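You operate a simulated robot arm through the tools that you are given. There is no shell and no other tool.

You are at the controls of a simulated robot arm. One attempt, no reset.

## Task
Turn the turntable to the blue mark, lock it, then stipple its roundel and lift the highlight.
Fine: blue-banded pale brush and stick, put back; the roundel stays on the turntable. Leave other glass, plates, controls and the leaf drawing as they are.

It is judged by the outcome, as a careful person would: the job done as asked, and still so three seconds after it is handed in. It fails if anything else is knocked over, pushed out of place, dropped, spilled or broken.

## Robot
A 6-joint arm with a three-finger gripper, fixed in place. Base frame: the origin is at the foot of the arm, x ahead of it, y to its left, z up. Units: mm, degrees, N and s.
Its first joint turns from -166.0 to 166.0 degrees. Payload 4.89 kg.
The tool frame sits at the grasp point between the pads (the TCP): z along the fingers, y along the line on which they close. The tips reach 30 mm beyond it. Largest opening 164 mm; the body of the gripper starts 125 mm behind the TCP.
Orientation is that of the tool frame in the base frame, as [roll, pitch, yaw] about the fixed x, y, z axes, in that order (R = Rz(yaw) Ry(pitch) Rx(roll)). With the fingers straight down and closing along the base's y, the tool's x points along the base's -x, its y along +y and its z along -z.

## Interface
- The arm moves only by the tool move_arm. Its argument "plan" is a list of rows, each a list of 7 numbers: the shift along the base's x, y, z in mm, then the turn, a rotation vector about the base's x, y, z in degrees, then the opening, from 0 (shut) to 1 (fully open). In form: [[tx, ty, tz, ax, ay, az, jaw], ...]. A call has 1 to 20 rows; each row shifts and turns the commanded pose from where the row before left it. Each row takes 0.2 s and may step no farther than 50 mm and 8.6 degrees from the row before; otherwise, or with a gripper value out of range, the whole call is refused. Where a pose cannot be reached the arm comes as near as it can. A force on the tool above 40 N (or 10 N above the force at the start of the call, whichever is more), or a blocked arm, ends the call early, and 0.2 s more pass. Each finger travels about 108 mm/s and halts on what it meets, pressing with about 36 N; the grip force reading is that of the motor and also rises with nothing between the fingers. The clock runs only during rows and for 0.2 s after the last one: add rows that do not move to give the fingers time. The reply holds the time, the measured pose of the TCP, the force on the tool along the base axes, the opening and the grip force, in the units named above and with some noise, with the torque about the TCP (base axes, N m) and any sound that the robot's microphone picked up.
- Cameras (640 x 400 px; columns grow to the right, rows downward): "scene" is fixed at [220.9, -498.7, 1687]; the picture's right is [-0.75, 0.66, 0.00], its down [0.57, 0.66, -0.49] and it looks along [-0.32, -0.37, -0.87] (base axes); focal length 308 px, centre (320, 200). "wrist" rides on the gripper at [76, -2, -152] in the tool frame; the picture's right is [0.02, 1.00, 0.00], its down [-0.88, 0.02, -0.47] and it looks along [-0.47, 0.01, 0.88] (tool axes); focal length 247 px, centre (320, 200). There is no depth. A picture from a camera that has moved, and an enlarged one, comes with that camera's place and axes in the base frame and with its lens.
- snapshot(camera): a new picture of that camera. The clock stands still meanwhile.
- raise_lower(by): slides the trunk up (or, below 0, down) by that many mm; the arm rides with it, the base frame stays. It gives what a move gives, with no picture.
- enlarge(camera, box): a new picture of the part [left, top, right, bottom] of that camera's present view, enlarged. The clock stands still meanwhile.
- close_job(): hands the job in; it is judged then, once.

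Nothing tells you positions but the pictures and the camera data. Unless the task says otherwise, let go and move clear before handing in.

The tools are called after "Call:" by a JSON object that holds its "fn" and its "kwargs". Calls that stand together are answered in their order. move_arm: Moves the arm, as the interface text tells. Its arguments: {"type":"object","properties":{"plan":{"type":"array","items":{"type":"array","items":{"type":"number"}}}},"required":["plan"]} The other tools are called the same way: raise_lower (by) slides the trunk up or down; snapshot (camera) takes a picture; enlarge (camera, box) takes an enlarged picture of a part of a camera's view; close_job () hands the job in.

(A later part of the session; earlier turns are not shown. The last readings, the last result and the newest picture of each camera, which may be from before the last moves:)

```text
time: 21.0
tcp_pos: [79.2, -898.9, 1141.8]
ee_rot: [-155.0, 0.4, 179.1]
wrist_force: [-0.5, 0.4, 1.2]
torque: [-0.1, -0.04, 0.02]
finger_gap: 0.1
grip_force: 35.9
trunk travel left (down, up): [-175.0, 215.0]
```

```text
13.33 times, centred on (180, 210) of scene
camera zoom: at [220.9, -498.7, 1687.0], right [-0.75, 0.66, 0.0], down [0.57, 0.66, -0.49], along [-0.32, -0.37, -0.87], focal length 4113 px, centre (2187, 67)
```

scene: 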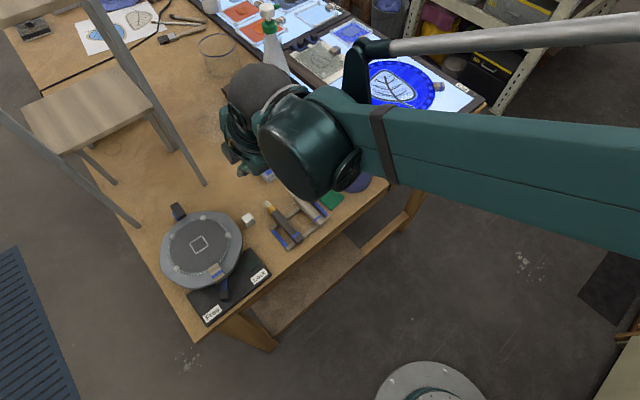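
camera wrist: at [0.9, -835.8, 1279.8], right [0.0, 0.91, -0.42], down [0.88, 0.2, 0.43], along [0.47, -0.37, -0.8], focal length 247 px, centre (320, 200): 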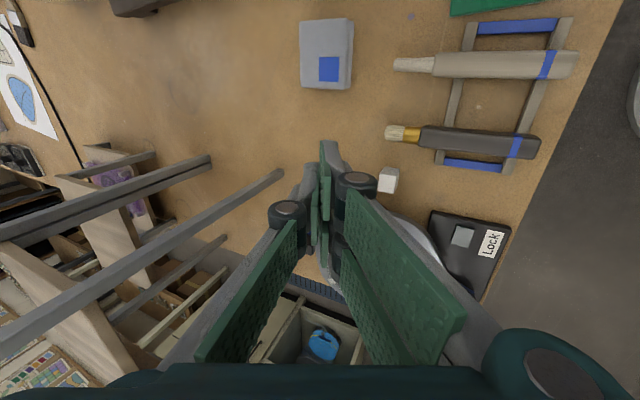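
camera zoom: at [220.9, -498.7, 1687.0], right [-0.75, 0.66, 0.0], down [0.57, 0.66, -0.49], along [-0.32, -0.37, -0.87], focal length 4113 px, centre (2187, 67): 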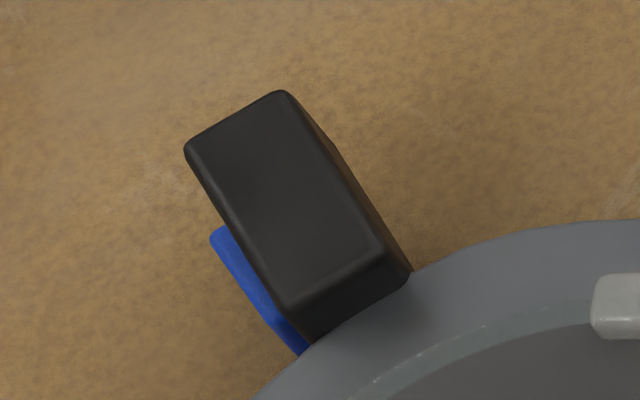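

Local measurements put the handle about 2° short of the blue mark (≈268°). I'll return by the reverse path and nudge it that last bit.

Call:
{"fn": "move_arm", "kwargs": {"plan": [[30, -20, -25, 0, 0, 0, 0], [30, -20, -25, 0, 0, 0, 0], [30, -20, -25, 0, 0, 0, 0], [20, -15, -25, 0, 0, 0, 0], [10, -10, -20, 0, 0, 0, 0], [10, -4, -10, 0, 0, 0, 0], [5, -1, 0, 0, 0, 0, 0], [1, 0, 0, 0, 0, 0, 0], [1.3, -0.5, 0, 0, 0.25, 0.55, 0], [1.3, -0.5, 0, 0, 0.25, 0.55, 0], [1.3, -0.5, 0, 0, 0.25, 0.55, 0], [0, 0, 0, 0, 0, 0, 0]]}}

Call:
{"fn": "move_arm", "kwargs": {"plan": [[-6, 1, 0, 0, 0, 0, 0], [-10, 4, 10, 0, 0, 0, 0], [-10, 10, 20, 0, 0, 0, 0], [-20, 15, 25, 0, 0, 0, 0], [-30, 20, 25, 0, 0, 0, 0], [-30, 20, 25, 0, 0, 0, 0], [-30, 20, 25, 0, 0, 0, 0], [0, 0, 0, 0, 0, 0, 0]]}}

Call:
{"fn": "enlarge", "kwargs": {"camera": "scene", "box": [160, 195, 200, 225]}}

Call:
{"fn": "enlarge", "kwargs": {"camera": "scene", "box": [150, 195, 270, 270]}}

```text
time: 23.6
tcp_pos: [218.9, -991.4, 1013.2]
ee_rot: [-155.0, -0.3, -179.2]
wrist_force: [-0.1, -0.5, 0.8]
torque: [-0.04, 0.0, 0.0]
finger_gap: 0.0
grip_force: 36.5
trunk travel left (down, up): [-175.0, 215.0]
```

```text
time: 25.4
tcp_pos: [82.3, -898.9, 1143.1]
ee_rot: [-155.0, -0.3, -179.2]
wrist_force: [-1.1, -0.2, -0.1]
torque: [-0.07, -0.03, 0.03]
finger_gap: 0.1
grip_force: 36.1
trunk travel left (down, up): [-175.0, 215.0]
```

```text
13.33 times, centred on (180, 210) of scene
camera zoom: at [220.9, -498.7, 1687.0], right [-0.75, 0.66, 0.0], down [0.57, 0.66, -0.49], along [-0.32, -0.37, -0.87], focal length 4113 px, centre (2187, 67)
```

zoom: 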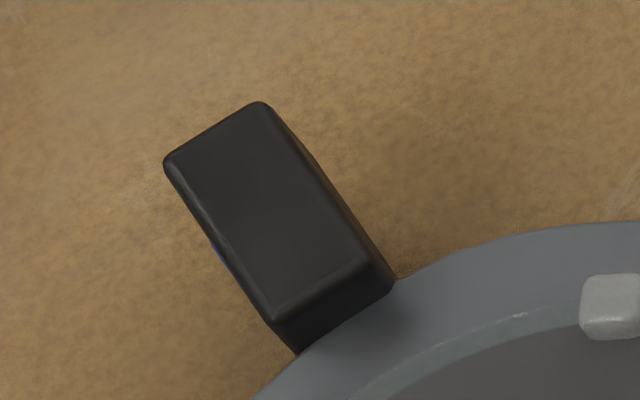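

```text
5.33 times, centred on (210, 232) of scene
camera zoom: at [220.9, -498.7, 1687.0], right [-0.75, 0.66, 0.0], down [0.57, 0.66, -0.49], along [-0.32, -0.37, -0.87], focal length 1645 px, centre (907, 27)
```

zoom: 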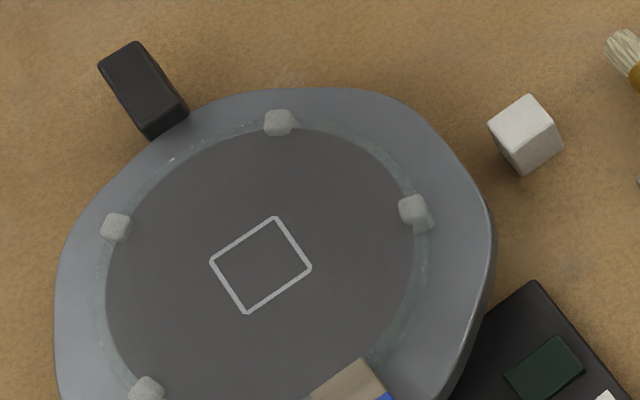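

The handle now sits over the blue mark, within about 1°. Next is the lock lever: the knob is at about (284,-753) with its top near z=985. I'll go upright, yaw back to 90°, and hover on the "Free" side of the knob.

Call:
{"fn": "move_arm", "kwargs": {"plan": [[0, 10, 20, 6.25, 0, 0, 0], [0, 10, 20, 6.25, 0, 0, 0], [10, 10, 10, 6.25, 0, 0, 0], [20, 10, 0, 6.25, 0, 0, 0], [20, 10, 0, 0, 0, -8.3, 0], [20, 10, 0, 0, 0, -8.3, 0], [20, 10, 0, 0, 0, -8.3, 0], [20, 10, 0, 0, 0, -8.3, 0], [20, 10, 0, 0, 0, -8.3, 0], [20, 10, 0, 0, 0, -8.3, 0], [20, 10, 0, 0, 0, -8.3, 0], [20, 10, 0, 0, 0, -8.3, 0], [20, 10, 0, 0, 0, -8.3, 0], [20, 10, 0, 0, 0, -8.3, 0], [8, 13, 0, 0, 0, -7.9, 0], [0, 0, 0, 0, 0, 0, 0]]}}

Call:
{"fn": "snapshot", "kwargs": {"camera": "wrist"}}

Call:
{"fn": "snapshot", "kwargs": {"camera": "scene"}}

```text
time: 28.8
tcp_pos: [319.5, -747.4, 1192.2]
ee_rot: [180.0, 0.0, 89.9]
wrist_force: [-0.1, -0.6, 0.1]
torque: [-0.02, 0.0, 0.01]
finger_gap: 0.0
grip_force: 35.9
trunk travel left (down, up): [-175.0, 215.0]
```

```text
taken
camera wrist: at [317.5, -671.4, 1345.0], right [1.0, 0.02, 0.0], down [0.02, -0.88, 0.47], along [0.01, -0.47, -0.88], focal length 247 px, centre (320, 200)
```

wrist: 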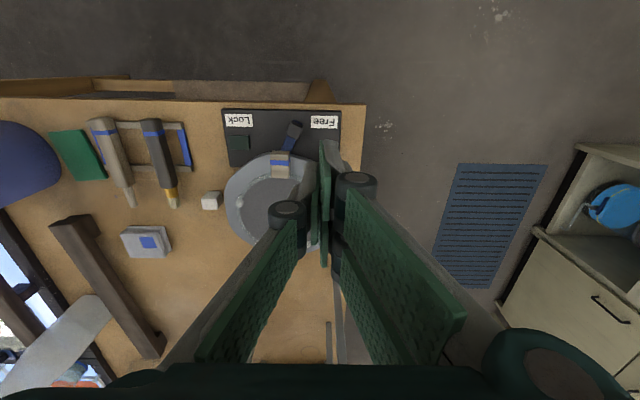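

```text
taken
```

scene: 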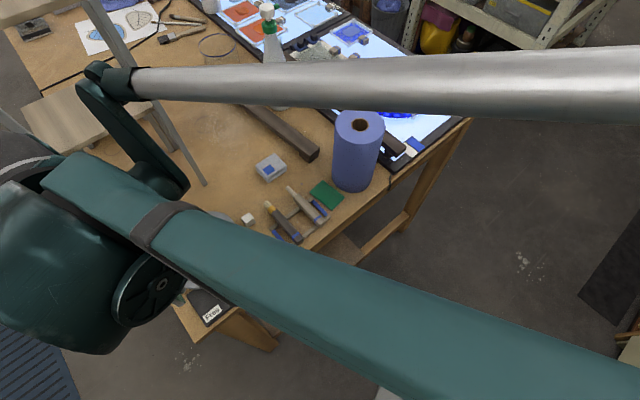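

Call:
{"fn": "enlarge", "kwargs": {"camera": "wrist", "box": [210, 90, 370, 190]}}

```text
4.00 times, centred on (290, 140) of wrist
camera zoom: at [317.5, -671.4, 1345.0], right [1.0, 0.02, 0.0], down [0.02, -0.88, 0.47], along [0.01, -0.47, -0.88], focal length 988 px, centre (440, 440)
```

zoom: 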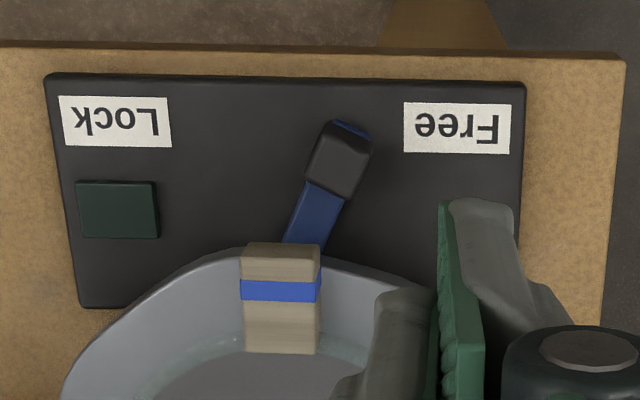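

The knob is close to the turntable rim and the roundel's tab, so a shut gripper would be cramped there. I'll open the gripper and use the single left finger's back as a slim pusher, approaching from the Free side beyond the bench corner.

Call:
{"fn": "move_arm", "kwargs": {"plan": [[20, -1, -10, 0, 0, 0, 1], [20, -1, -30, 0, 0, 0, 1], [20, -1, -30, 0, 0, 0, 1], [22, -1, -30, 0, 0, 0, 1], [0, 0, -30, 0, 0, 0, 1], [0, 0, 0, 0, 0, 0, 1]]}}

Call:
{"fn": "snapshot", "kwargs": {"camera": "wrist"}}

Call:
{"fn": "enlarge", "kwargs": {"camera": "wrist", "box": [120, 60, 340, 220]}}

```text
time: 30.2
tcp_pos: [402.2, -751.3, 1063.7]
ee_rot: [180.0, 0.1, 89.9]
wrist_force: [0.3, -1.2, 0.7]
torque: [0.05, 0.06, 0.01]
finger_gap: 164.0
grip_force: 0.0
trunk travel left (down, up): [-175.0, 215.0]
```

```text
taken
camera wrist: at [400.0, -675.5, 1215.7], right [1.0, 0.02, 0.0], down [0.02, -0.88, 0.47], along [0.01, -0.47, -0.88], focal length 247 px, centre (320, 200)
```

wrist: 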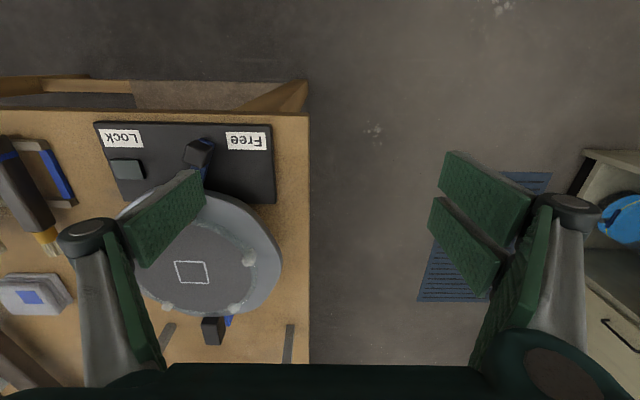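

```text
2.50 times, centred on (230, 140) of wrist
camera zoom: at [400.0, -675.5, 1215.7], right [1.0, 0.02, 0.0], down [0.02, -0.88, 0.47], along [0.01, -0.47, -0.88], focal length 617 px, centre (545, 350)
```

zoom: 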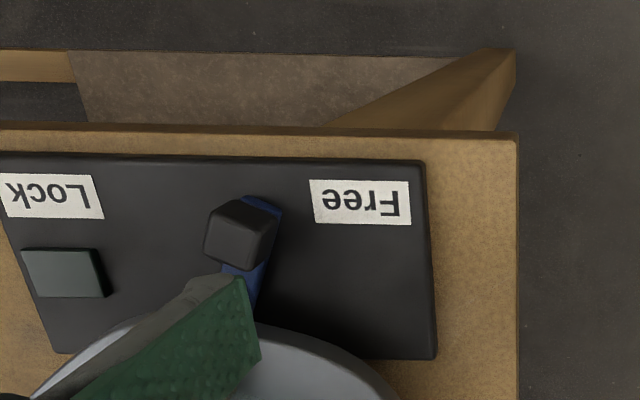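

Call:
{"fn": "move_arm", "kwargs": {"plan": [[0, 0, -30, 0, 0, 0, 1], [0, 0, -30, 0, 0, 0, 1], [0, 0, -20, 0, 0, 0, 1], [0, 0, 0, 0, 0, 0, 1]]}}

Call:
{"fn": "snapshot", "kwargs": {"camera": "wrist"}}

Call:
{"fn": "enlarge", "kwargs": {"camera": "wrist", "box": [80, 100, 300, 240]}}

Call:
{"fn": "enlarge", "kwargs": {"camera": "scene", "box": [140, 220, 300, 330]}}

```text
time: 31.2
tcp_pos: [401.8, -753.1, 982.6]
ee_rot: [-179.9, 0.0, 89.8]
wrist_force: [0.5, -0.2, 0.5]
torque: [0.07, 0.05, 0.02]
finger_gap: 164.0
grip_force: 0.1
trunk travel left (down, up): [-175.0, 215.0]
```

```text
taken
camera wrist: at [399.2, -676.9, 1134.5], right [1.0, 0.02, 0.0], down [0.02, -0.88, 0.47], along [0.01, -0.47, -0.88], focal length 247 px, centre (320, 200)
```

wrist: 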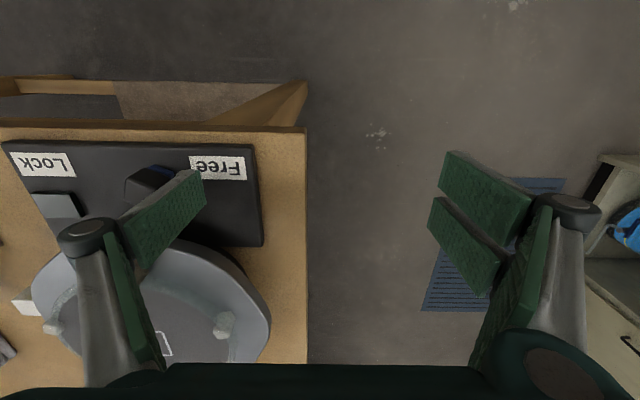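

```text
2.86 times, centred on (190, 170) of wrist
camera zoom: at [399.2, -676.9, 1134.5], right [1.0, 0.02, 0.0], down [0.02, -0.88, 0.47], along [0.01, -0.47, -0.88], focal length 706 px, centre (691, 286)
```

zoom: 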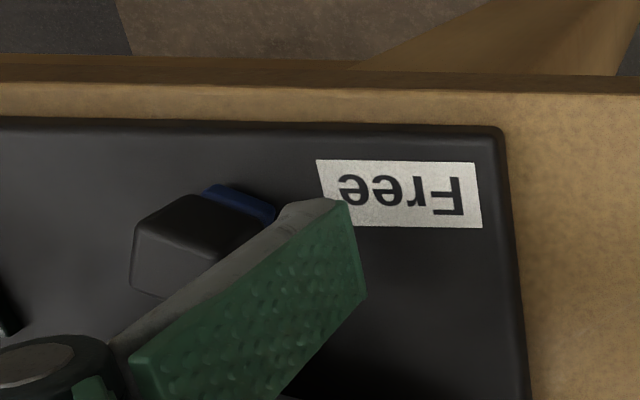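

```text
3.64 times, centred on (220, 275) of scene
camera zoom: at [220.9, -498.7, 1687.0], right [-0.75, 0.66, 0.0], down [0.57, 0.66, -0.49], along [-0.32, -0.37, -0.87], focal length 1122 px, centre (684, -73)
```

zoom: 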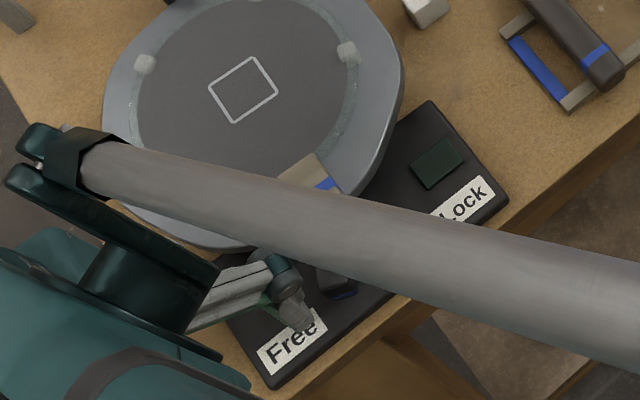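

The left finger stands on the Free side of the knob, just above the plate. I'll push slowly toward Lock.

Call:
{"fn": "move_arm", "kwargs": {"plan": [[-5, 0, 0, 0, 0, 0, 1], [-5, 0, 0, 0, 0, 0, 1], [-5, 0, 0, 0, 0, 0, 1], [-5, 0, 0, 0, 0, 0, 1], [0, 0, 0, 0, 0, 0, 1]]}}

Call:
{"fn": "enlarge", "kwargs": {"camera": "wrist", "box": [40, 100, 300, 260]}}

```text
time: 32.4
tcp_pos: [381.9, -751.4, 982.5]
ee_rot: [-180.0, 0.1, 90.0]
wrist_force: [-0.6, -0.2, 0.5]
torque: [0.0, 0.04, 0.03]
finger_gap: 163.8
grip_force: 0.1
trunk travel left (down, up): [-175.0, 215.0]
```

```text
2.46 times, centred on (170, 180) of wrist
camera zoom: at [379.9, -676.1, 1134.9], right [1.0, 0.02, 0.0], down [0.02, -0.88, 0.47], along [0.01, -0.47, -0.88], focal length 608 px, centre (689, 249)
```

zoom: 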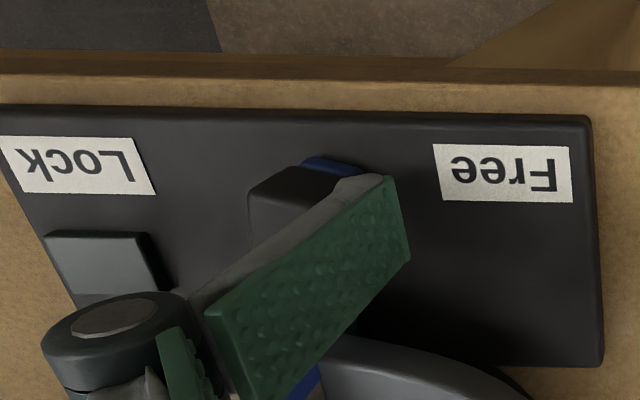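

The lever is moving with almost no resistance, so I'll continue.

Call:
{"fn": "move_arm", "kwargs": {"plan": [[-5, 0, 0, 0, 0, 0, 1], [-5, 0, 0, 0, 0, 0, 1], [-5, 0, 0, 0, 0, 0, 1], [-5, 0, 0, 0, 0, 0, 1], [-5, 0, 0, 0, 0, 0, 1], [0, 0, 0, 0, 0, 0, 1]]}}

Call:
{"fn": "snapshot", "kwargs": {"camera": "wrist"}}

Call:
{"fn": "enlarge", "kwargs": {"camera": "wrist", "box": [40, 100, 300, 260]}}

Call:
{"fn": "enlarge", "kwargs": {"camera": "scene", "box": [140, 220, 300, 330]}}

```text
time: 33.8
tcp_pos: [357.0, -751.5, 982.6]
ee_rot: [180.0, 0.1, 89.9]
wrist_force: [-0.7, 0.9, 0.3]
torque: [0.01, 0.03, 0.03]
finger_gap: 164.1
grip_force: 0.0
trunk travel left (down, up): [-175.0, 215.0]
```

```text
taken
camera wrist: at [354.3, -675.2, 1135.5], right [1.0, 0.02, 0.0], down [0.02, -0.88, 0.47], along [0.01, -0.47, -0.88], focal length 247 px, centre (320, 200)
```

wrist: 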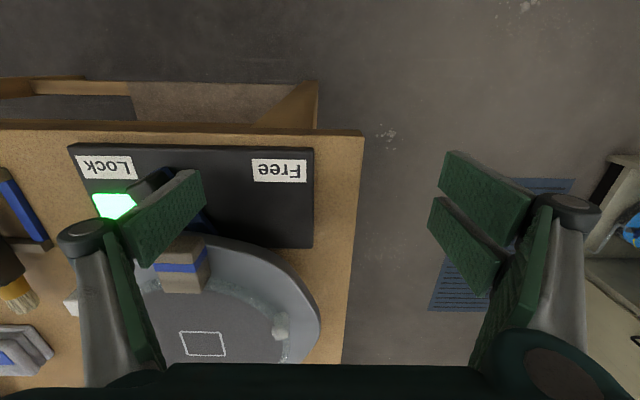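

```text
2.46 times, centred on (170, 180) of wrist
camera zoom: at [354.3, -675.2, 1135.5], right [1.0, 0.02, 0.0], down [0.02, -0.88, 0.47], along [0.01, -0.47, -0.88], focal length 608 px, centre (689, 249)
```

zoom: 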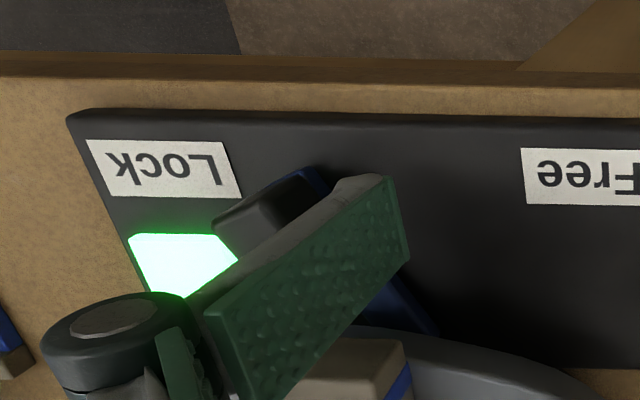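

```text
3.64 times, centred on (220, 275) of scene
camera zoom: at [220.9, -498.7, 1687.0], right [-0.75, 0.66, 0.0], down [0.57, 0.66, -0.49], along [-0.32, -0.37, -0.87], focal length 1122 px, centre (684, -73)
```

zoom: 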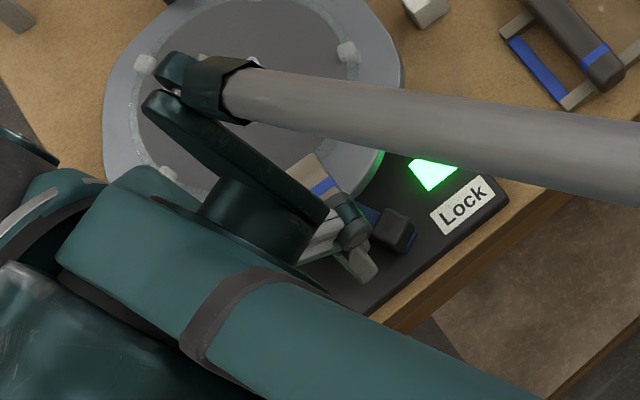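

The green lamp is lit, so the table is locked. I'll seat the lever with a few more millimetres, then back away and up.

Call:
{"fn": "move_arm", "kwargs": {"plan": [[-3, 0, 0, 0, 0, 0, 1], [-3, 0, 0, 0, 0, 0, 1], [0, 0, 0, 0, 0, 0, 1]]}}

Call:
{"fn": "move_arm", "kwargs": {"plan": [[10, 0, 0, 0, 0, 0, 1], [20, 0, 5, 0, 0, 0, 1], [10, 0, 40, 0, 0, 0, 1], [0, 0, 45, 0, 0, 0, 1], [0, 0, 45, 0, 0, 0, 1], [0, 0, 45, 0, 0, 0, 1], [0, 0, 20, 0, 0, 0, 1], [0, 0, 0, 0, 0, 0, 1]]}}

Call:
{"fn": "snapshot", "kwargs": {"camera": "wrist"}}

Call:
{"fn": "enlarge", "kwargs": {"camera": "wrist", "box": [150, 90, 340, 260]}}

```text
time: 34.6
tcp_pos: [351.0, -752.6, 983.8]
ee_rot: [-180.0, 0.1, 89.9]
wrist_force: [0.2, 0.5, 0.2]
torque: [0.02, 0.0, 0.0]
finger_gap: 163.8
grip_force: 0.1
trunk travel left (down, up): [-175.0, 215.0]
```

```text
time: 36.4
tcp_pos: [391.0, -750.7, 1184.5]
ee_rot: [-180.0, 0.1, 89.9]
wrist_force: [0.5, 0.9, -0.4]
torque: [-0.03, 0.01, 0.04]
finger_gap: 163.8
grip_force: 0.0
trunk travel left (down, up): [-175.0, 215.0]
```

```text
taken
camera wrist: at [388.7, -675.2, 1335.5], right [1.0, 0.02, 0.0], down [0.02, -0.88, 0.47], along [0.01, -0.47, -0.88], focal length 247 px, centre (320, 200)
```

wrist: 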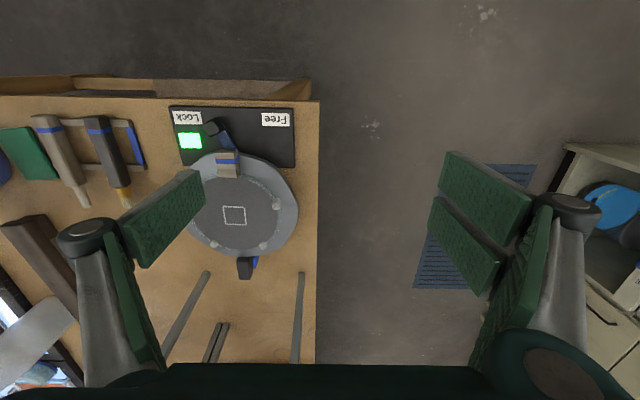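

```text
2.35 times, centred on (245, 175) of wrist
camera zoom: at [388.7, -675.2, 1335.5], right [1.0, 0.02, 0.0], down [0.02, -0.88, 0.47], along [0.01, -0.47, -0.88], focal length 581 px, centre (496, 259)
```

zoom: 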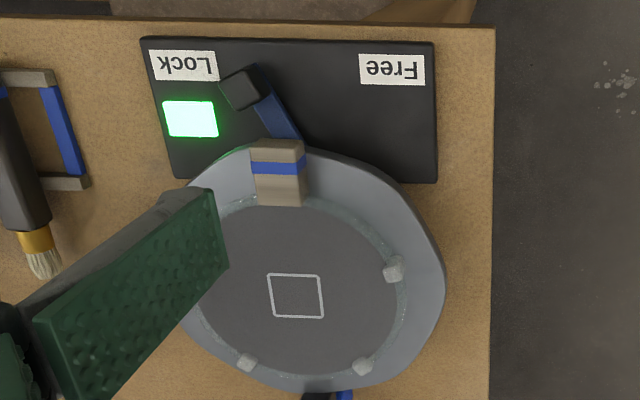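

The lamp stays lit and the lever points to Lock. Before picking up the brush, I'll test whether the arm can hold the tool level and pointing outward over the roundel, since that pose sets the brush upright. First I turn the yaw round through 180°.

Call:
{"fn": "move_arm", "kwargs": {"plan": [[-10, -8, 8, 0, 0, 8.2, 0.4], [-10, -8, 8, 0, 0, 8.2, 0.4], [-10, -8, 8, 0, 0, 8.2, 0.4], [-10, -8, 8, 0, 0, 8.2, 0.4], [-10, -8, 8, 0, 0, 8.2, 0.4], [-10, -8, 8, 0, 0, 8.2, 0.4], [-10, -8, 8, 0, 0, 8.2, 0.4], [-10, -8, 8, 0, 0, 8.2, 0.4], [-10, -8, 0, 0, 0, 8.2, 0.4], [-10, -8, 0, 0, 0, 8.2, 0.4], [-10, -8, 0, 0, 0, 8.2, 0.4], [-10, -8, 0, 0, 0, 8.2, 0.4], [-9, -4, 0, 0, 0, 8.2, 0.4], [0, 0, 0, 0, 0, 8.2, 0.4], [0, 0, 0, 0, 0, 8.2, 0.4], [0, 0, 0, 0, 0, 8.2, 0.4], [0, 0, 0, 0, 0, 8.2, 0.4], [0, 0, 0, 0, 0, 8.2, 0.4], [0, 0, 0, 0, 0, 8.2, 0.4], [0, 0, 0, 0, 0, 8.2, 0.4]]}}

Call:
{"fn": "move_arm", "kwargs": {"plan": [[0, 0, 0, 0, 0, 8, 0.4], [0, 0, 0, 0, 0, 8, 0.4], [0, 0, 0, 0, 0, 0, 0.4]]}}

```text
time: 40.6
tcp_pos: [262.6, -852.0, 1247.9]
ee_rot: [180.0, 0.1, -106.0]
wrist_force: [0.3, -0.7, 0.1]
torque: [0.0, 0.02, -0.03]
finger_gap: 65.7
grip_force: 0.2
trunk travel left (down, up): [-175.0, 215.0]
```

```text
time: 41.4
tcp_pos: [263.6, -850.1, 1246.7]
ee_rot: [180.0, 0.1, -90.0]
wrist_force: [0.7, 0.7, -0.6]
torque: [0.01, 0.01, 0.0]
finger_gap: 65.5
grip_force: 0.2
trunk travel left (down, up): [-175.0, 215.0]
```

The yaw is now -90° without trouble. Next I tilt outward in stages and watch the measured pose.

Call:
{"fn": "move_arm", "kwargs": {"plan": [[0, 0, 0, -8.2, 0, 0, 0.4], [0, 0, 0, -8.2, 0, 0, 0.4], [0, 0, 0, -8.2, 0, 0, 0.4], [0, 0, 0, -8.2, 0, 0, 0.4], [0, 0, 0, -8.2, 0, 0, 0.4], [0, 0, 0, -8.2, 0, 0, 0.4], [0, 0, 0, -8.2, 0, 0, 0.4], [0, 0, 0, 0, 0, 0, 0.4]]}}

Call:
{"fn": "move_arm", "kwargs": {"plan": [[0, 0, 0, -8.2, 0, 0, 0.4], [0, 0, 0, -8.2, 0, 0, 0.4], [0, 0, 0, -8.2, 0, 0, 0.4], [0, 0, 0, -8, 0, 0, 0.4], [0, 0, 0, 0, 0, 0, 0.4]]}}

Call:
{"fn": "snapshot", "kwargs": {"camera": "scene"}}

Call:
{"fn": "snapshot", "kwargs": {"camera": "wrist"}}

```text
time: 43.2
tcp_pos: [262.4, -852.3, 1247.3]
ee_rot: [-180.0, -57.4, -90.1]
wrist_force: [-0.5, 0.2, -0.2]
torque: [-0.01, 0.0, 0.02]
finger_gap: 65.5
grip_force: 0.1
trunk travel left (down, up): [-175.0, 215.0]
```

```text
time: 44.4
tcp_pos: [262.7, -852.0, 1247.9]
ee_rot: [-111.6, -89.9, -158.3]
wrist_force: [1.0, -1.0, -0.6]
torque: [0.0, 0.0, -0.03]
finger_gap: 65.6
grip_force: 0.1
trunk travel left (down, up): [-175.0, 215.0]
```

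```text
taken
```

scene: 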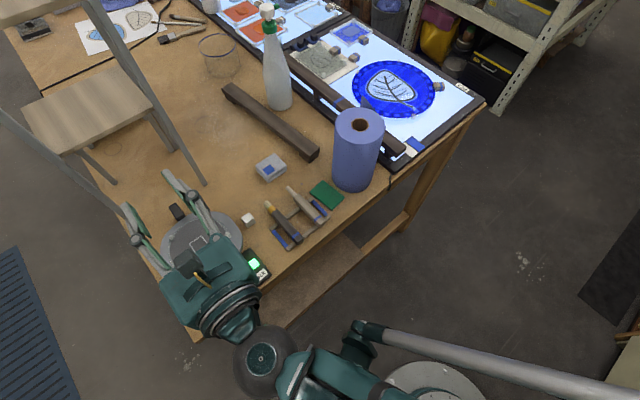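

```text
taken
camera wrist: at [263.3, -699.8, 1323.0], right [-1.0, 0.0, 0.02], down [-0.02, 0.47, -0.88], along [-0.01, -0.88, -0.47], focal length 247 px, centre (320, 200)
```

wrist: 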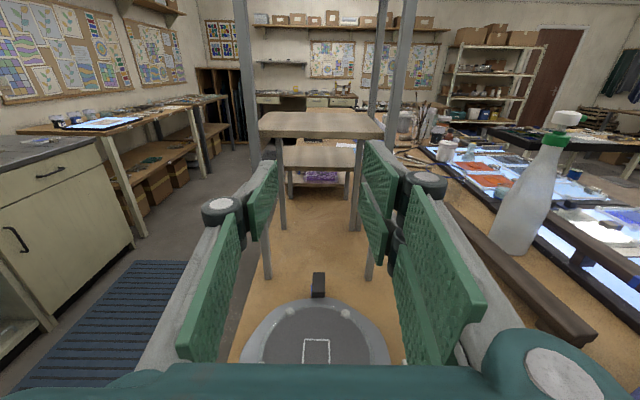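

Level-tool poses are reachable. I'll test lower down, just above working height, at the near and far sides of the roundel.

Call:
{"fn": "move_arm", "kwargs": {"plan": [[0, -8, -37, 0, 0, 0, 0.4], [0, -8, -37, 0, 0, 0, 0.4], [0, -8, -37, 0, 0, 0, 0.4], [0, -8, -34, 0, 0, 0, 0.4], [0, 0, 0, 0, 0, 0, 0.4]]}}

Call:
{"fn": "move_arm", "kwargs": {"plan": [[0, -20, 0, 0, 0, 0, 0.4], [0, -20, 0, 0, 0, 0, 0.4], [0, -20, 0, 0, 0, 0, 0.4], [0, 0, 0, 0, 0, 0, 0.4]]}}

Call:
{"fn": "snapshot", "kwargs": {"camera": "scene"}}

Call:
{"fn": "move_arm", "kwargs": {"plan": [[0, 30, 0, 0, 0, 0, 0.4], [0, 30, 0, 0, 0, 0, 0.4], [0, 30, 0, 0, 0, 0, 0.4], [0, 30, 0, 0, 0, 0, 0.4], [0, 0, 0, 0, 0, 0, 0.4]]}}

Call:
{"fn": "snapshot", "kwargs": {"camera": "wrist"}}

```text
time: 45.6
tcp_pos: [262.9, -882.4, 1102.9]
ee_rot: [-142.8, -89.9, -127.2]
wrist_force: [-0.2, -0.5, -0.1]
torque: [-0.06, -0.03, -0.01]
finger_gap: 65.6
grip_force: 0.0
trunk travel left (down, up): [-175.0, 215.0]
```

```text
time: 46.6
tcp_pos: [261.9, -943.4, 1103.4]
ee_rot: [-138.6, -89.9, -131.4]
wrist_force: [0.1, 0.2, 0.0]
torque: [-0.02, 0.01, -0.06]
finger_gap: 65.7
grip_force: 0.1
trunk travel left (down, up): [-175.0, 215.0]
```

```text
taken
```

scene: 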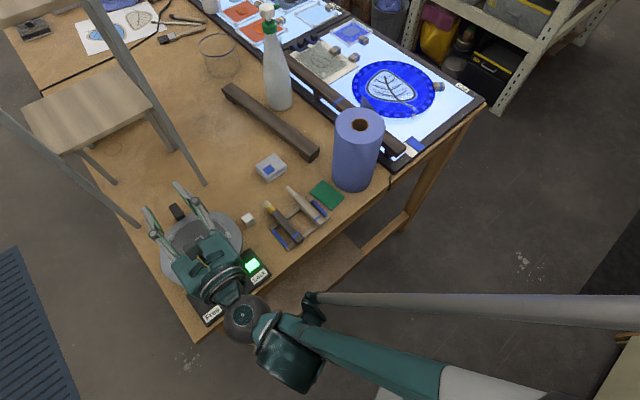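

```text
time: 47.8
tcp_pos: [262.7, -822.6, 1101.5]
ee_rot: [-131.1, -89.9, -138.8]
wrist_force: [1.7, -0.2, -0.5]
torque: [-0.01, 0.0, 0.02]
finger_gap: 65.6
grip_force: 0.1
trunk travel left (down, up): [-175.0, 215.0]
```

```text
taken
camera wrist: at [263.3, -670.5, 1178.0], right [-1.0, 0.0, 0.02], down [-0.02, 0.47, -0.88], along [-0.01, -0.88, -0.47], focal length 247 px, centre (320, 200)
```

wrist: 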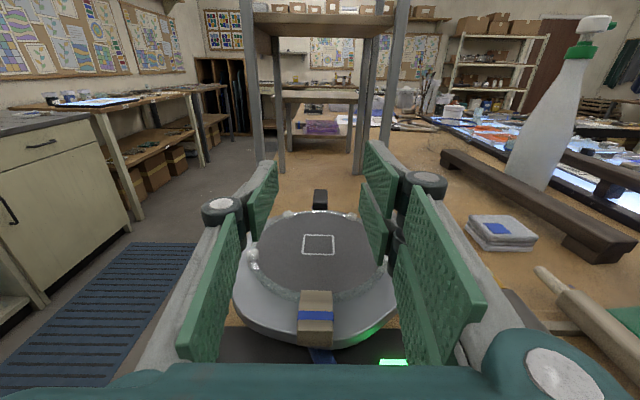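

The whole roundel is within reach in this pose. Now I go back to fetch the brush: raise, tilt down, and yaw to 90°.

Call:
{"fn": "move_arm", "kwargs": {"plan": [[0, -10, 40, 0, 0, 0, 0.4], [0, -10, 40, 0, 0, 0, 0.4], [0, -10, 40, 8, 0, 0, 0.4], [0, 0, 30, 8.2, 0, 0, 0.4], [0, 0, 0, 8.2, 0, 0, 0.4], [0, 0, 0, 8.2, 0, 0, 0.4], [0, 0, 0, 8.2, 0, 0, 0.4], [0, 0, 0, 8.2, 0, 0, 0.4], [0, 0, 0, 8.2, 0, 0, 0.4], [0, 0, 0, 8.2, 0, 0, 0.4], [0, 0, 0, 8.2, 0, 0, 0.4], [0, 0, 0, 8.2, 0, 0, 0.4], [0, 0, 0, 8.2, 0, 0, 0.4], [0, 0, 0, 0, 0, 0, 0.4]]}}

Call:
{"fn": "move_arm", "kwargs": {"plan": [[-10, 0, 0, 0, 0, -8.2, 0.4], [-10, 0, 0, 0, 0, -8.2, 0.4], [-10, 0, 0, 0, 0, -8.2, 0.4], [-10, 0, 0, 0, 0, -8.2, 0.4], [-10, 0, 0, 0, 0, -8.2, 0.4], [-10, 0, 0, 0, 0, -8.2, 0.4], [-10, 0, 0, 0, 0, -8.2, 0.4], [-10, 0, 0, 0, 0, -8.2, 0.4], [-10, 0, 0, 0, 0, -8.2, 0.4], [-10, 0, 0, 0, 0, -8.2, 0.4], [-10, 0, 0, 0, 0, -8.2, 0.4], [-10, 0, 0, 0, 0, -8.2, 0.4], [-10, 0, 0, 0, 0, -8.2, 0.4], [-10, 0, 0, 0, 0, -8.2, 0.4], [-10, 0, 0, 0, 0, -8.2, 0.4], [-10, 0, 0, 0, 0, -8.2, 0.4], [-10, 0, 0, 0, 0, -8.2, 0.4], [-10, 0, 0, 0, 0, -8.2, 0.4], [-10, 0, 0, 0, 0, -8.2, 0.4], [0, 0, 0, 0, 0, -8.2, 0.4]]}}

Call:
{"fn": "move_arm", "kwargs": {"plan": [[0, 5, -20, 0, 0, -8, 0.4], [0, 5, -30, 0, 0, -8, 0.4], [0, 10, -40, 0, 0, 0, 0.4], [0, 10, -40, 0, 0, 0, 0.4], [0, 0, 0, 0, 0, 0, 0.4]]}}

Call:
{"fn": "snapshot", "kwargs": {"camera": "wrist"}}

Call:
{"fn": "snapshot", "kwargs": {"camera": "scene"}}

```text
time: 50.8
tcp_pos: [262.2, -853.9, 1252.1]
ee_rot: [179.9, 0.2, -90.1]
wrist_force: [0.3, -1.9, 0.2]
torque: [0.17, 0.01, 0.0]
finger_gap: 65.6
grip_force: 0.0
trunk travel left (down, up): [-175.0, 215.0]
```

```text
time: 55.0
tcp_pos: [72.6, -853.0, 1252.2]
ee_rot: [-180.0, 0.1, 105.8]
wrist_force: [-0.5, 0.3, -0.6]
torque: [0.03, 0.0, -0.01]
finger_gap: 65.5
grip_force: 0.0
trunk travel left (down, up): [-175.0, 215.0]
```

```text
time: 56.2
tcp_pos: [72.4, -824.1, 1123.9]
ee_rot: [-180.0, 0.1, 89.9]
wrist_force: [0.1, 1.1, 0.3]
torque: [0.03, -0.03, 0.01]
finger_gap: 65.6
grip_force: 0.2
trunk travel left (down, up): [-175.0, 215.0]
```

```text
taken
camera wrist: at [69.2, -748.3, 1276.2], right [1.0, 0.02, 0.0], down [0.02, -0.88, 0.47], along [0.01, -0.47, -0.88], focal length 247 px, centre (320, 200)
```

wrist: 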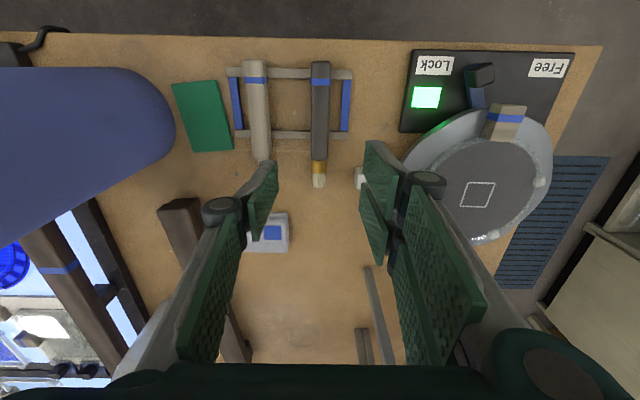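

```text
taken
```

scene: 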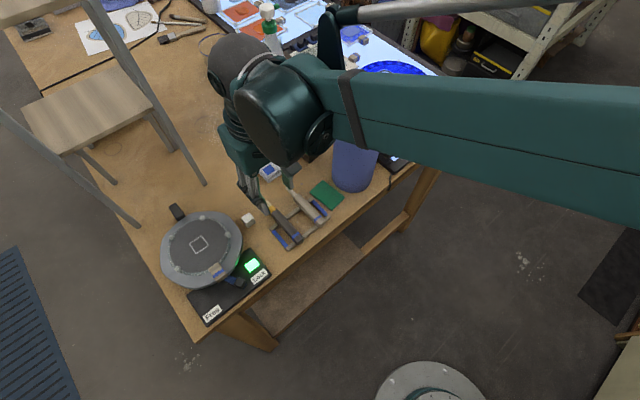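

Call:
{"fn": "enlarge", "kwargs": {"camera": "wrist", "box": [220, 45, 380, 195]}}

```text
2.67 times, centred on (300, 120) of wrist
camera zoom: at [69.2, -748.3, 1276.2], right [1.0, 0.02, 0.0], down [0.02, -0.88, 0.47], along [0.01, -0.47, -0.88], focal length 659 px, centre (373, 413)
```

zoom: 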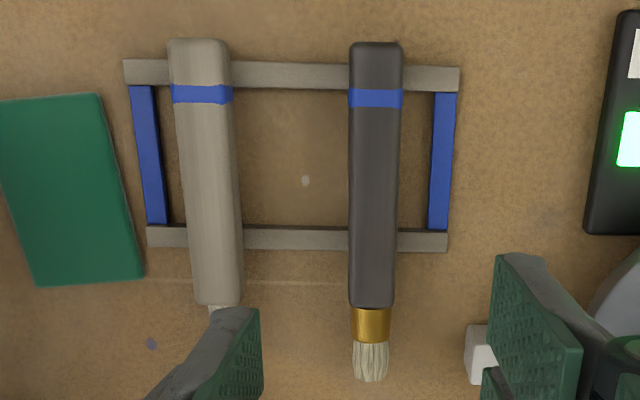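

The brush runs along y at x≈70.3, with its handle from y -743 to -847, its top near z=980 and the bristle tip at y≈-891. I'll set a narrow opening and descend over the handle at y≈-811.

Call:
{"fn": "move_arm", "kwargs": {"plan": [[-2.1, 6, -20, 0, 0, 0, 0.24], [0, 6.7, -30, 0, 0, 0, 0.24], [0, 0, -30, 0, 0, 0, 0.24], [0, 0, -20, 0, 0, 0, 0.24], [0, 0, 0, 0, 0, 0, 0.24]]}}

Call:
{"fn": "enlarge", "kwargs": {"camera": "wrist", "box": [200, 60, 440, 260]}}

Call:
{"fn": "enlarge", "kwargs": {"camera": "scene", "box": [230, 160, 350, 250]}}

```text
time: 57.4
tcp_pos: [69.6, -809.8, 1022.1]
ee_rot: [179.9, 0.2, 90.0]
wrist_force: [-0.3, 0.6, 0.0]
torque: [0.03, -0.04, 0.0]
finger_gap: 39.4
grip_force: 0.1
trunk travel left (down, up): [-175.0, 215.0]
```

```text
2.00 times, centred on (320, 160) of wrist
camera zoom: at [66.8, -733.4, 1174.2], right [1.0, 0.02, 0.0], down [0.02, -0.88, 0.47], along [0.01, -0.47, -0.88], focal length 494 px, centre (320, 280)
```

zoom: 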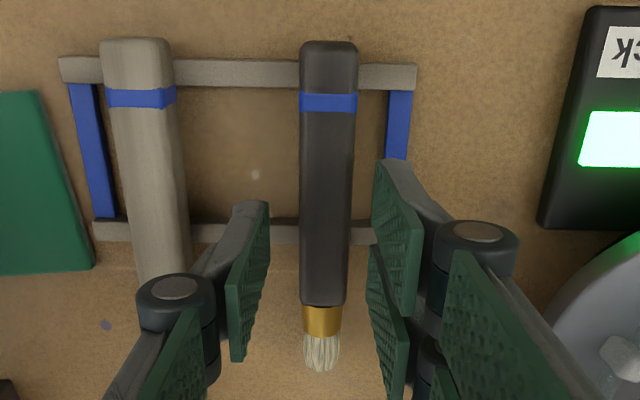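

```text
4.44 times, centred on (290, 205) of scene
camera zoom: at [220.9, -498.7, 1687.0], right [-0.75, 0.66, 0.0], down [0.57, 0.66, -0.49], along [-0.32, -0.37, -0.87], focal length 1371 px, centre (453, 178)
```

zoom: 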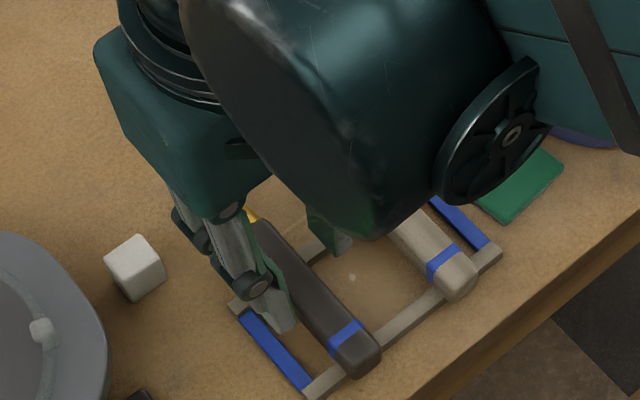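

Centred over the handle. I'll descend to z≈994 and close gently.

Call:
{"fn": "move_arm", "kwargs": {"plan": [[0, 0, -14, 0, 0, 0, 0.24], [0, 0, -14, 0, 0, 0, 0.24], [0, 0, 0, 0, 0, 0, 0.24]]}}

Call:
{"fn": "move_arm", "kwargs": {"plan": [[0, 0, 0, 0, 0, 0, 0.18], [0, 0, 0, 0, 0, 0, 0.14], [0, 0, 0, 0, 0, 0, 0.1], [0, 0, 0, 0, 0, 0, 0.05], [0, 0, 0, 0, 0, 0, 0.05]]}}

Call:
{"fn": "enlarge", "kwargs": {"camera": "wrist", "box": [200, 60, 440, 260]}}

```text
time: 58.2
tcp_pos: [69.7, -810.4, 994.6]
ee_rot: [-180.0, 0.1, 89.8]
wrist_force: [-0.7, -0.1, -0.5]
torque: [-0.01, 0.04, 0.01]
finger_gap: 39.4
grip_force: 0.1
trunk travel left (down, up): [-175.0, 215.0]
```

```text
time: 59.4
tcp_pos: [70.5, -810.1, 994.3]
ee_rot: [179.9, 0.1, 89.8]
wrist_force: [0.2, -0.4, 0.0]
torque: [0.05, 0.0, -0.01]
finger_gap: 21.2
grip_force: 36.2
trunk travel left (down, up): [-175.0, 215.0]
```

```text
2.00 times, centred on (320, 160) of wrist
camera zoom: at [67.4, -733.5, 1146.3], right [1.0, 0.02, 0.0], down [0.02, -0.88, 0.47], along [0.01, -0.47, -0.88], focal length 494 px, centre (320, 280)
```

zoom: 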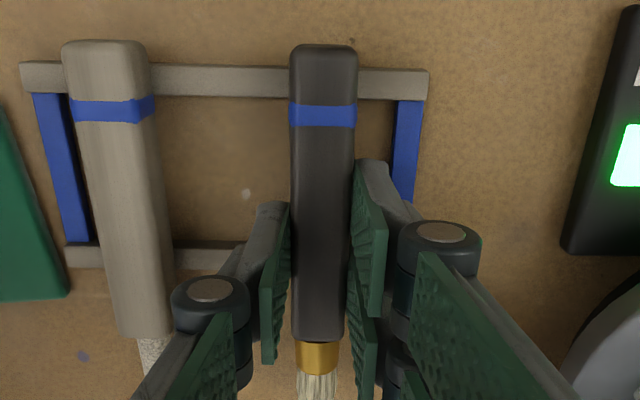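

The brush is gripped at 21 mm gap with a firm reading. I'll lift it straight up and check.

Call:
{"fn": "move_arm", "kwargs": {"plan": [[0, 0, 10, 0, 0, 0, 0.05], [0, 0, 15, 0, 0, 0, 0.05], [0, 0, 30, 0, 0, 0, 0.05], [0, 0, 40, 0, 0, 0, 0.05], [0, 0, 45, 0, 0, 0, 0.05], [0, 0, 45, 0, 0, 0, 0.05], [0, 0, 45, 0, 0, 0, 0.05], [0, 0, 0, 0, 0, 0, 0.05]]}}

Call:
{"fn": "snapshot", "kwargs": {"camera": "wrist"}}

Call:
{"fn": "snapshot", "kwargs": {"camera": "scene"}}

```text
time: 61.2
tcp_pos: [69.2, -810.2, 1223.9]
ee_rot: [180.0, 0.1, 89.9]
wrist_force: [-0.6, 0.1, -0.3]
torque: [-0.1, -0.05, 0.0]
finger_gap: 21.3
grip_force: 35.3
trunk travel left (down, up): [-175.0, 215.0]
```

```text
taken
camera wrist: at [67.4, -735.5, 1375.6], right [1.0, 0.02, 0.0], down [0.02, -0.88, 0.47], along [0.01, -0.47, -0.88], focal length 247 px, centre (320, 200)
```

wrist: 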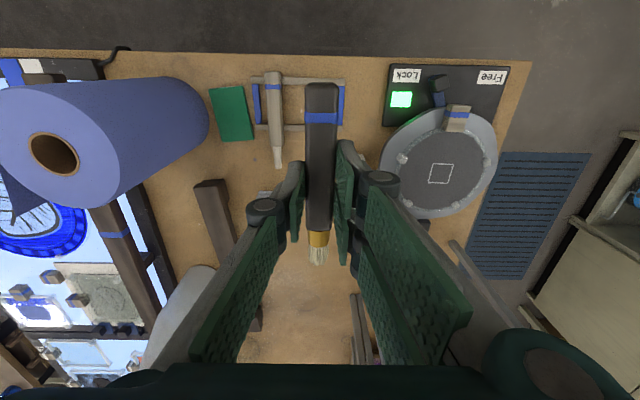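

```text
taken
```

scene: 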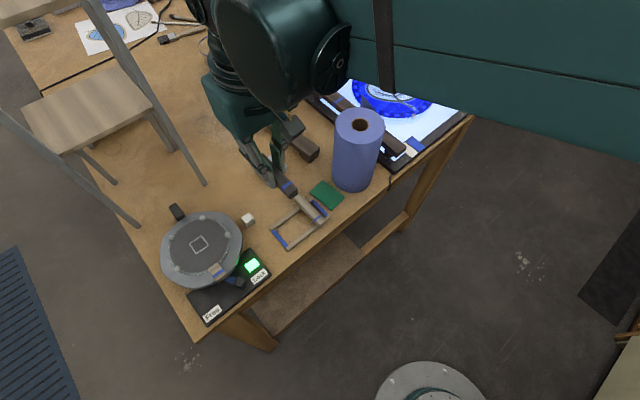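

The brush is held level and steady. I'll carry it high over to the turntable, turning the yaw by 180° on the way.

Call:
{"fn": "move_arm", "kwargs": {"plan": [[9.6, -2, 1.5, 0, 0, 8.2, 0.05], [9.6, -2, 1.5, 0, 0, 8.2, 0.05], [9.6, -2, 1.5, 0, 0, 8.2, 0.05], [9.6, -2, 1.5, 0, 0, 8.2, 0.05], [9.6, -2, 1.5, 0, 0, 8.2, 0.05], [9.6, -2, 1.5, 0, 0, 8.2, 0.05], [9.6, -2, 1.5, 0, 0, 8.2, 0.05], [9.6, -2, 1.5, 0, 0, 8.2, 0.05], [9.6, -2, 1.5, 0, 0, 8.2, 0.05], [9.6, -2, 1.5, 0, 0, 8.2, 0.05], [9.6, -2, 1.5, 0, 0, 8.2, 0.05], [9.6, -2, 1.5, 0, 0, 8.2, 0.05], [9.6, -2, 1.5, 0, 0, 8.2, 0.05], [9.6, -2, 1.5, 0, 0, 8.2, 0.05], [9.6, -2, 1.5, 0, 0, 8.2, 0.05], [9.6, -2, 1.5, 0, 0, 8.2, 0.05], [9.6, -2, 1.5, 0, 0, 8.2, 0.05], [9.6, -2, 1.5, 0, 0, 8.2, 0.05], [9.6, -2, 1.5, 0, 0, 8.2, 0.05], [9.6, -2, 1.5, 0, 0, 8.2, 0.05]]}}

Call:
{"fn": "move_arm", "kwargs": {"plan": [[0, 0, 0, 0, 0, 8, 0.05], [0, 0, 0, 0, 0, 8, 0.05], [0, 0, 0, -8.2, 0, 0, 0.05], [0, 0, 0, -8.2, 0, 0, 0.05], [0, 0, 0, -8.2, 0, 0, 0.05], [0, 0, 0, -8.2, 0, 0, 0.05], [0, 0, 0, -8.2, 0, 0, 0.05], [0, 0, 0, -8.2, 0, 0, 0.05], [0, 0, 0, -8.2, 0, 0, 0.05], [0, 0, 0, -8.2, 0, 0, 0.05], [0, 0, 0, -8.2, 0, 0, 0.05], [0, 0, 0, -8.2, 0, 0, 0.05], [0, 0, 0, -8, 0, 0, 0.05], [0, 0, 0, 0, 0, 0, 0.05], [0, 0, 0, 0, 0, 0, 0.05]]}}

Call:
{"fn": "snapshot", "kwargs": {"camera": "wrist"}}

Call:
{"fn": "snapshot", "kwargs": {"camera": "scene"}}

```text
time: 65.4
tcp_pos: [262.5, -850.9, 1253.4]
ee_rot: [179.9, 0.0, -106.1]
wrist_force: [-1.0, 0.7, -0.6]
torque: [0.02, -0.05, -0.02]
finger_gap: 21.3
grip_force: 36.1
trunk travel left (down, up): [-175.0, 215.0]
```

```text
time: 68.6
tcp_pos: [262.4, -850.6, 1252.9]
ee_rot: [-130.3, -89.9, -139.7]
wrist_force: [1.3, -0.1, -1.7]
torque: [-0.05, -0.03, -0.03]
finger_gap: 21.6
grip_force: 36.7
trunk travel left (down, up): [-175.0, 215.0]
```

```text
taken
camera wrist: at [263.0, -699.6, 1329.7], right [-1.0, 0.0, 0.02], down [-0.02, 0.47, -0.88], along [-0.01, -0.88, -0.47], focal length 247 px, centre (320, 200)
```

wrist: 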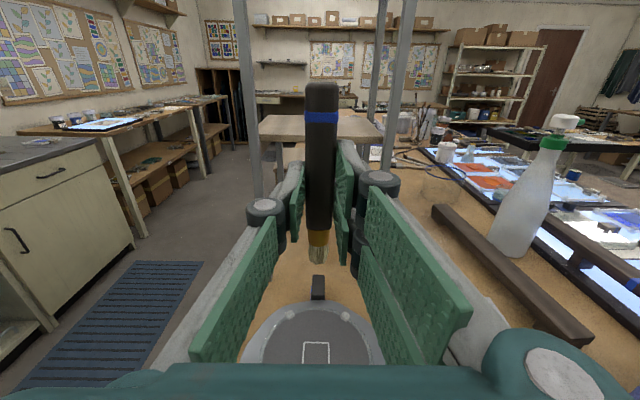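

```text
taken
```

scene: 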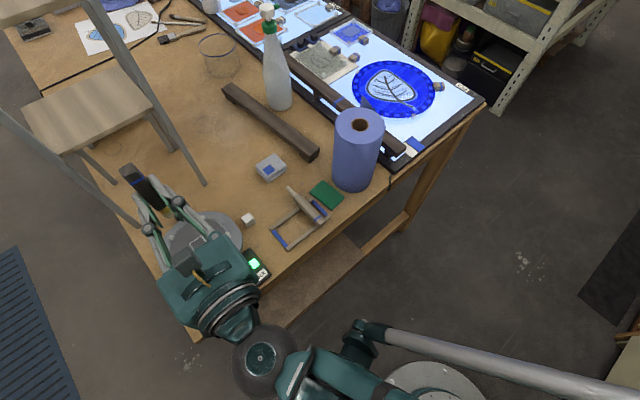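

The brush is upright, bristles down. I put the bristle tip about 80 mm below and 25 mm beyond the TCP. I'll lower it over the roundel to about 35 mm above the surface and look.

Call:
{"fn": "move_arm", "kwargs": {"plan": [[0, -1, -35, 0, 0, 0, 0.05], [0, -1, -35, 0, 0, 0, 0.05], [0, -1, -35, 0, 0, 0, 0.05], [0, -1, -23, 0, 0, 0, 0.05], [0, 0, 0, 0, 0, 0, 0.05]]}}

Call:
{"fn": "enlarge", "kwargs": {"camera": "wrist", "box": [200, 120, 440, 400]}}

Call:
{"fn": "enlarge", "kwargs": {"camera": "scene", "box": [130, 170, 290, 290]}}

```text
time: 69.8
tcp_pos: [261.5, -854.5, 1125.2]
ee_rot: [-142.3, -90.0, -127.7]
wrist_force: [-0.1, -0.4, -0.9]
torque: [-0.03, -0.01, -0.02]
finger_gap: 21.3
grip_force: 35.9
trunk travel left (down, up): [-175.0, 215.0]
```

```text
1.43 times, centred on (320, 260) of wrist
camera zoom: at [263.1, -703.4, 1201.3], right [-1.0, 0.0, 0.02], down [-0.02, 0.47, -0.88], along [-0.01, -0.88, -0.47], focal length 353 px, centre (320, 114)
```

zoom: 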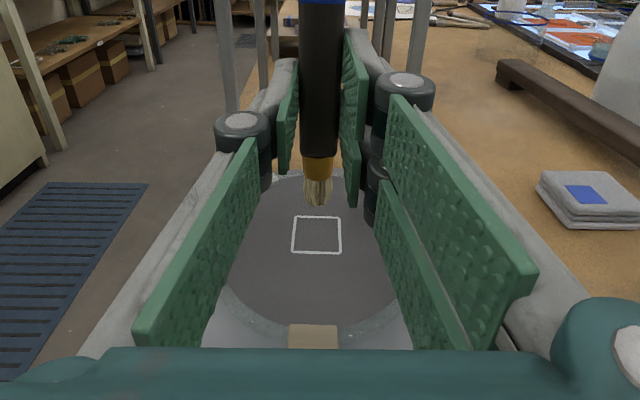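

```text
3.33 times, centred on (210, 230) of scene
camera zoom: at [220.9, -498.7, 1687.0], right [-0.75, 0.66, 0.0], down [0.57, 0.66, -0.49], along [-0.32, -0.37, -0.87], focal length 1028 px, centre (687, 100)
```

zoom: 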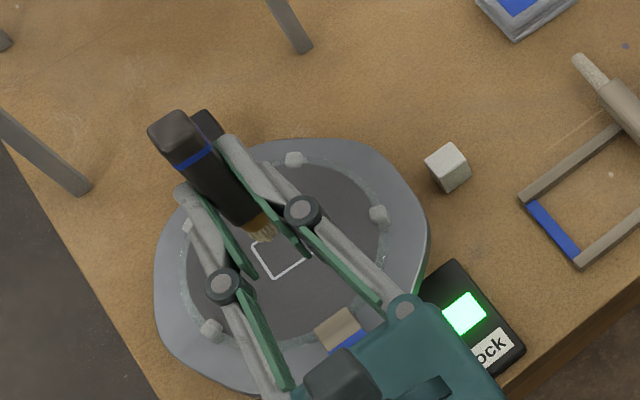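

Call:
{"fn": "move_arm", "kwargs": {"plan": [[0, 19, -5, 0, 0, 0, 0.05], [0, 19, -10, 0, 0, 0, 0.05], [0, 0, -8, 0, 0, 0, 0.05], [0, 0, 0, 0, 0, 0, 0.05]]}}

Call:
{"fn": "enlarge", "kwargs": {"camera": "wrist", "box": [240, 180, 400, 360]}}

Call:
{"fn": "move_arm", "kwargs": {"plan": [[0, 0, -3, 0, 0, 0, 0.05], [0, 0, 0, 0, 0, 0, 0.05]]}}

Call:
{"fn": "move_arm", "kwargs": {"plan": [[0, 0, -3, 0, 0, 0, 0.05], [0, 0, 0, 0, 0, 0, 0.05]]}}

```text
time: 70.8
tcp_pos: [260.9, -817.7, 1103.5]
ee_rot: [-133.1, -89.9, -137.1]
wrist_force: [0.4, -0.3, 0.0]
torque: [0.01, -0.03, 0.03]
finger_gap: 21.6
grip_force: 35.9
trunk travel left (down, up): [-175.0, 215.0]
```

```text
2.22 times, centred on (320, 270) of wrist
camera zoom: at [262.2, -664.9, 1179.3], right [-1.0, 0.0, 0.02], down [-0.02, 0.47, -0.88], along [-0.01, -0.88, -0.47], focal length 549 px, centre (320, 44)
```

zoom: 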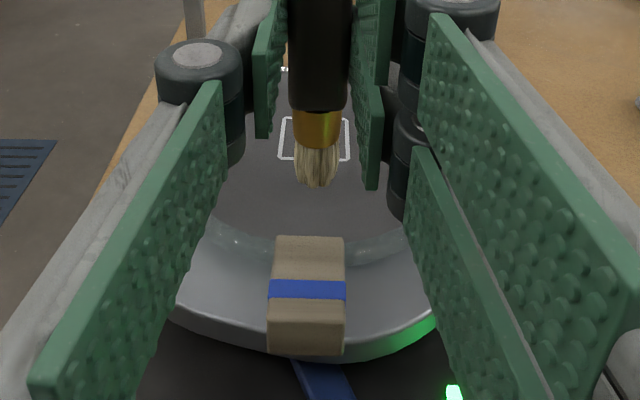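

```text
time: 71.4
tcp_pos: [261.7, -817.7, 1099.7]
ee_rot: [-134.4, -89.9, -135.5]
wrist_force: [-1.3, 0.0, -0.8]
torque: [0.0, -0.02, 0.0]
finger_gap: 21.3
grip_force: 35.9
trunk travel left (down, up): [-175.0, 215.0]
```

```text
time: 72.0
tcp_pos: [260.7, -816.7, 1096.6]
ee_rot: [-134.9, -89.8, -135.2]
wrist_force: [0.6, -0.2, -1.2]
torque: [0.0, 0.02, 0.03]
finger_gap: 21.4
grip_force: 36.0
trunk travel left (down, up): [-175.0, 215.0]
```

Call:
{"fn": "move_arm", "kwargs": {"plan": [[0, 0, -2, 0, 0, 0, 0.05], [0, 0, 0, 0, 0, 0, 0.05]]}}

Call:
{"fn": "move_arm", "kwargs": {"plan": [[0, 0, -2, 0, 0, 0, 0.05], [0, 0, 0, 0, 0, 0, 0.05]]}}

Call:
{"fn": "move_arm", "kwargs": {"plan": [[0, 0, -2, 0, 0, 0, 0.05], [0, 0, 0, 0, 0, 0, 0.05]]}}

```text
time: 72.6
tcp_pos: [261.6, -818.2, 1095.4]
ee_rot: [-135.0, -89.9, -135.0]
wrist_force: [-0.3, -0.2, -0.4]
torque: [0.0, 0.0, 0.0]
finger_gap: 21.5
grip_force: 36.3
trunk travel left (down, up): [-175.0, 215.0]
```

```text
time: 73.2
tcp_pos: [261.2, -817.3, 1092.1]
ee_rot: [-130.9, -89.9, -139.1]
wrist_force: [-0.5, -2.4, 5.4]
torque: [-0.23, 0.02, 0.0]
finger_gap: 21.4
grip_force: 36.4
trunk travel left (down, up): [-175.0, 215.0]
```

```text
time: 73.8
tcp_pos: [261.4, -815.4, 1093.7]
ee_rot: [-72.6, -89.8, 162.6]
wrist_force: [3.1, -2.9, 35.9]
torque: [-1.03, -0.19, 0.09]
finger_gap: 21.2
grip_force: 36.3
trunk travel left (down, up): [-175.0, 215.0]
```

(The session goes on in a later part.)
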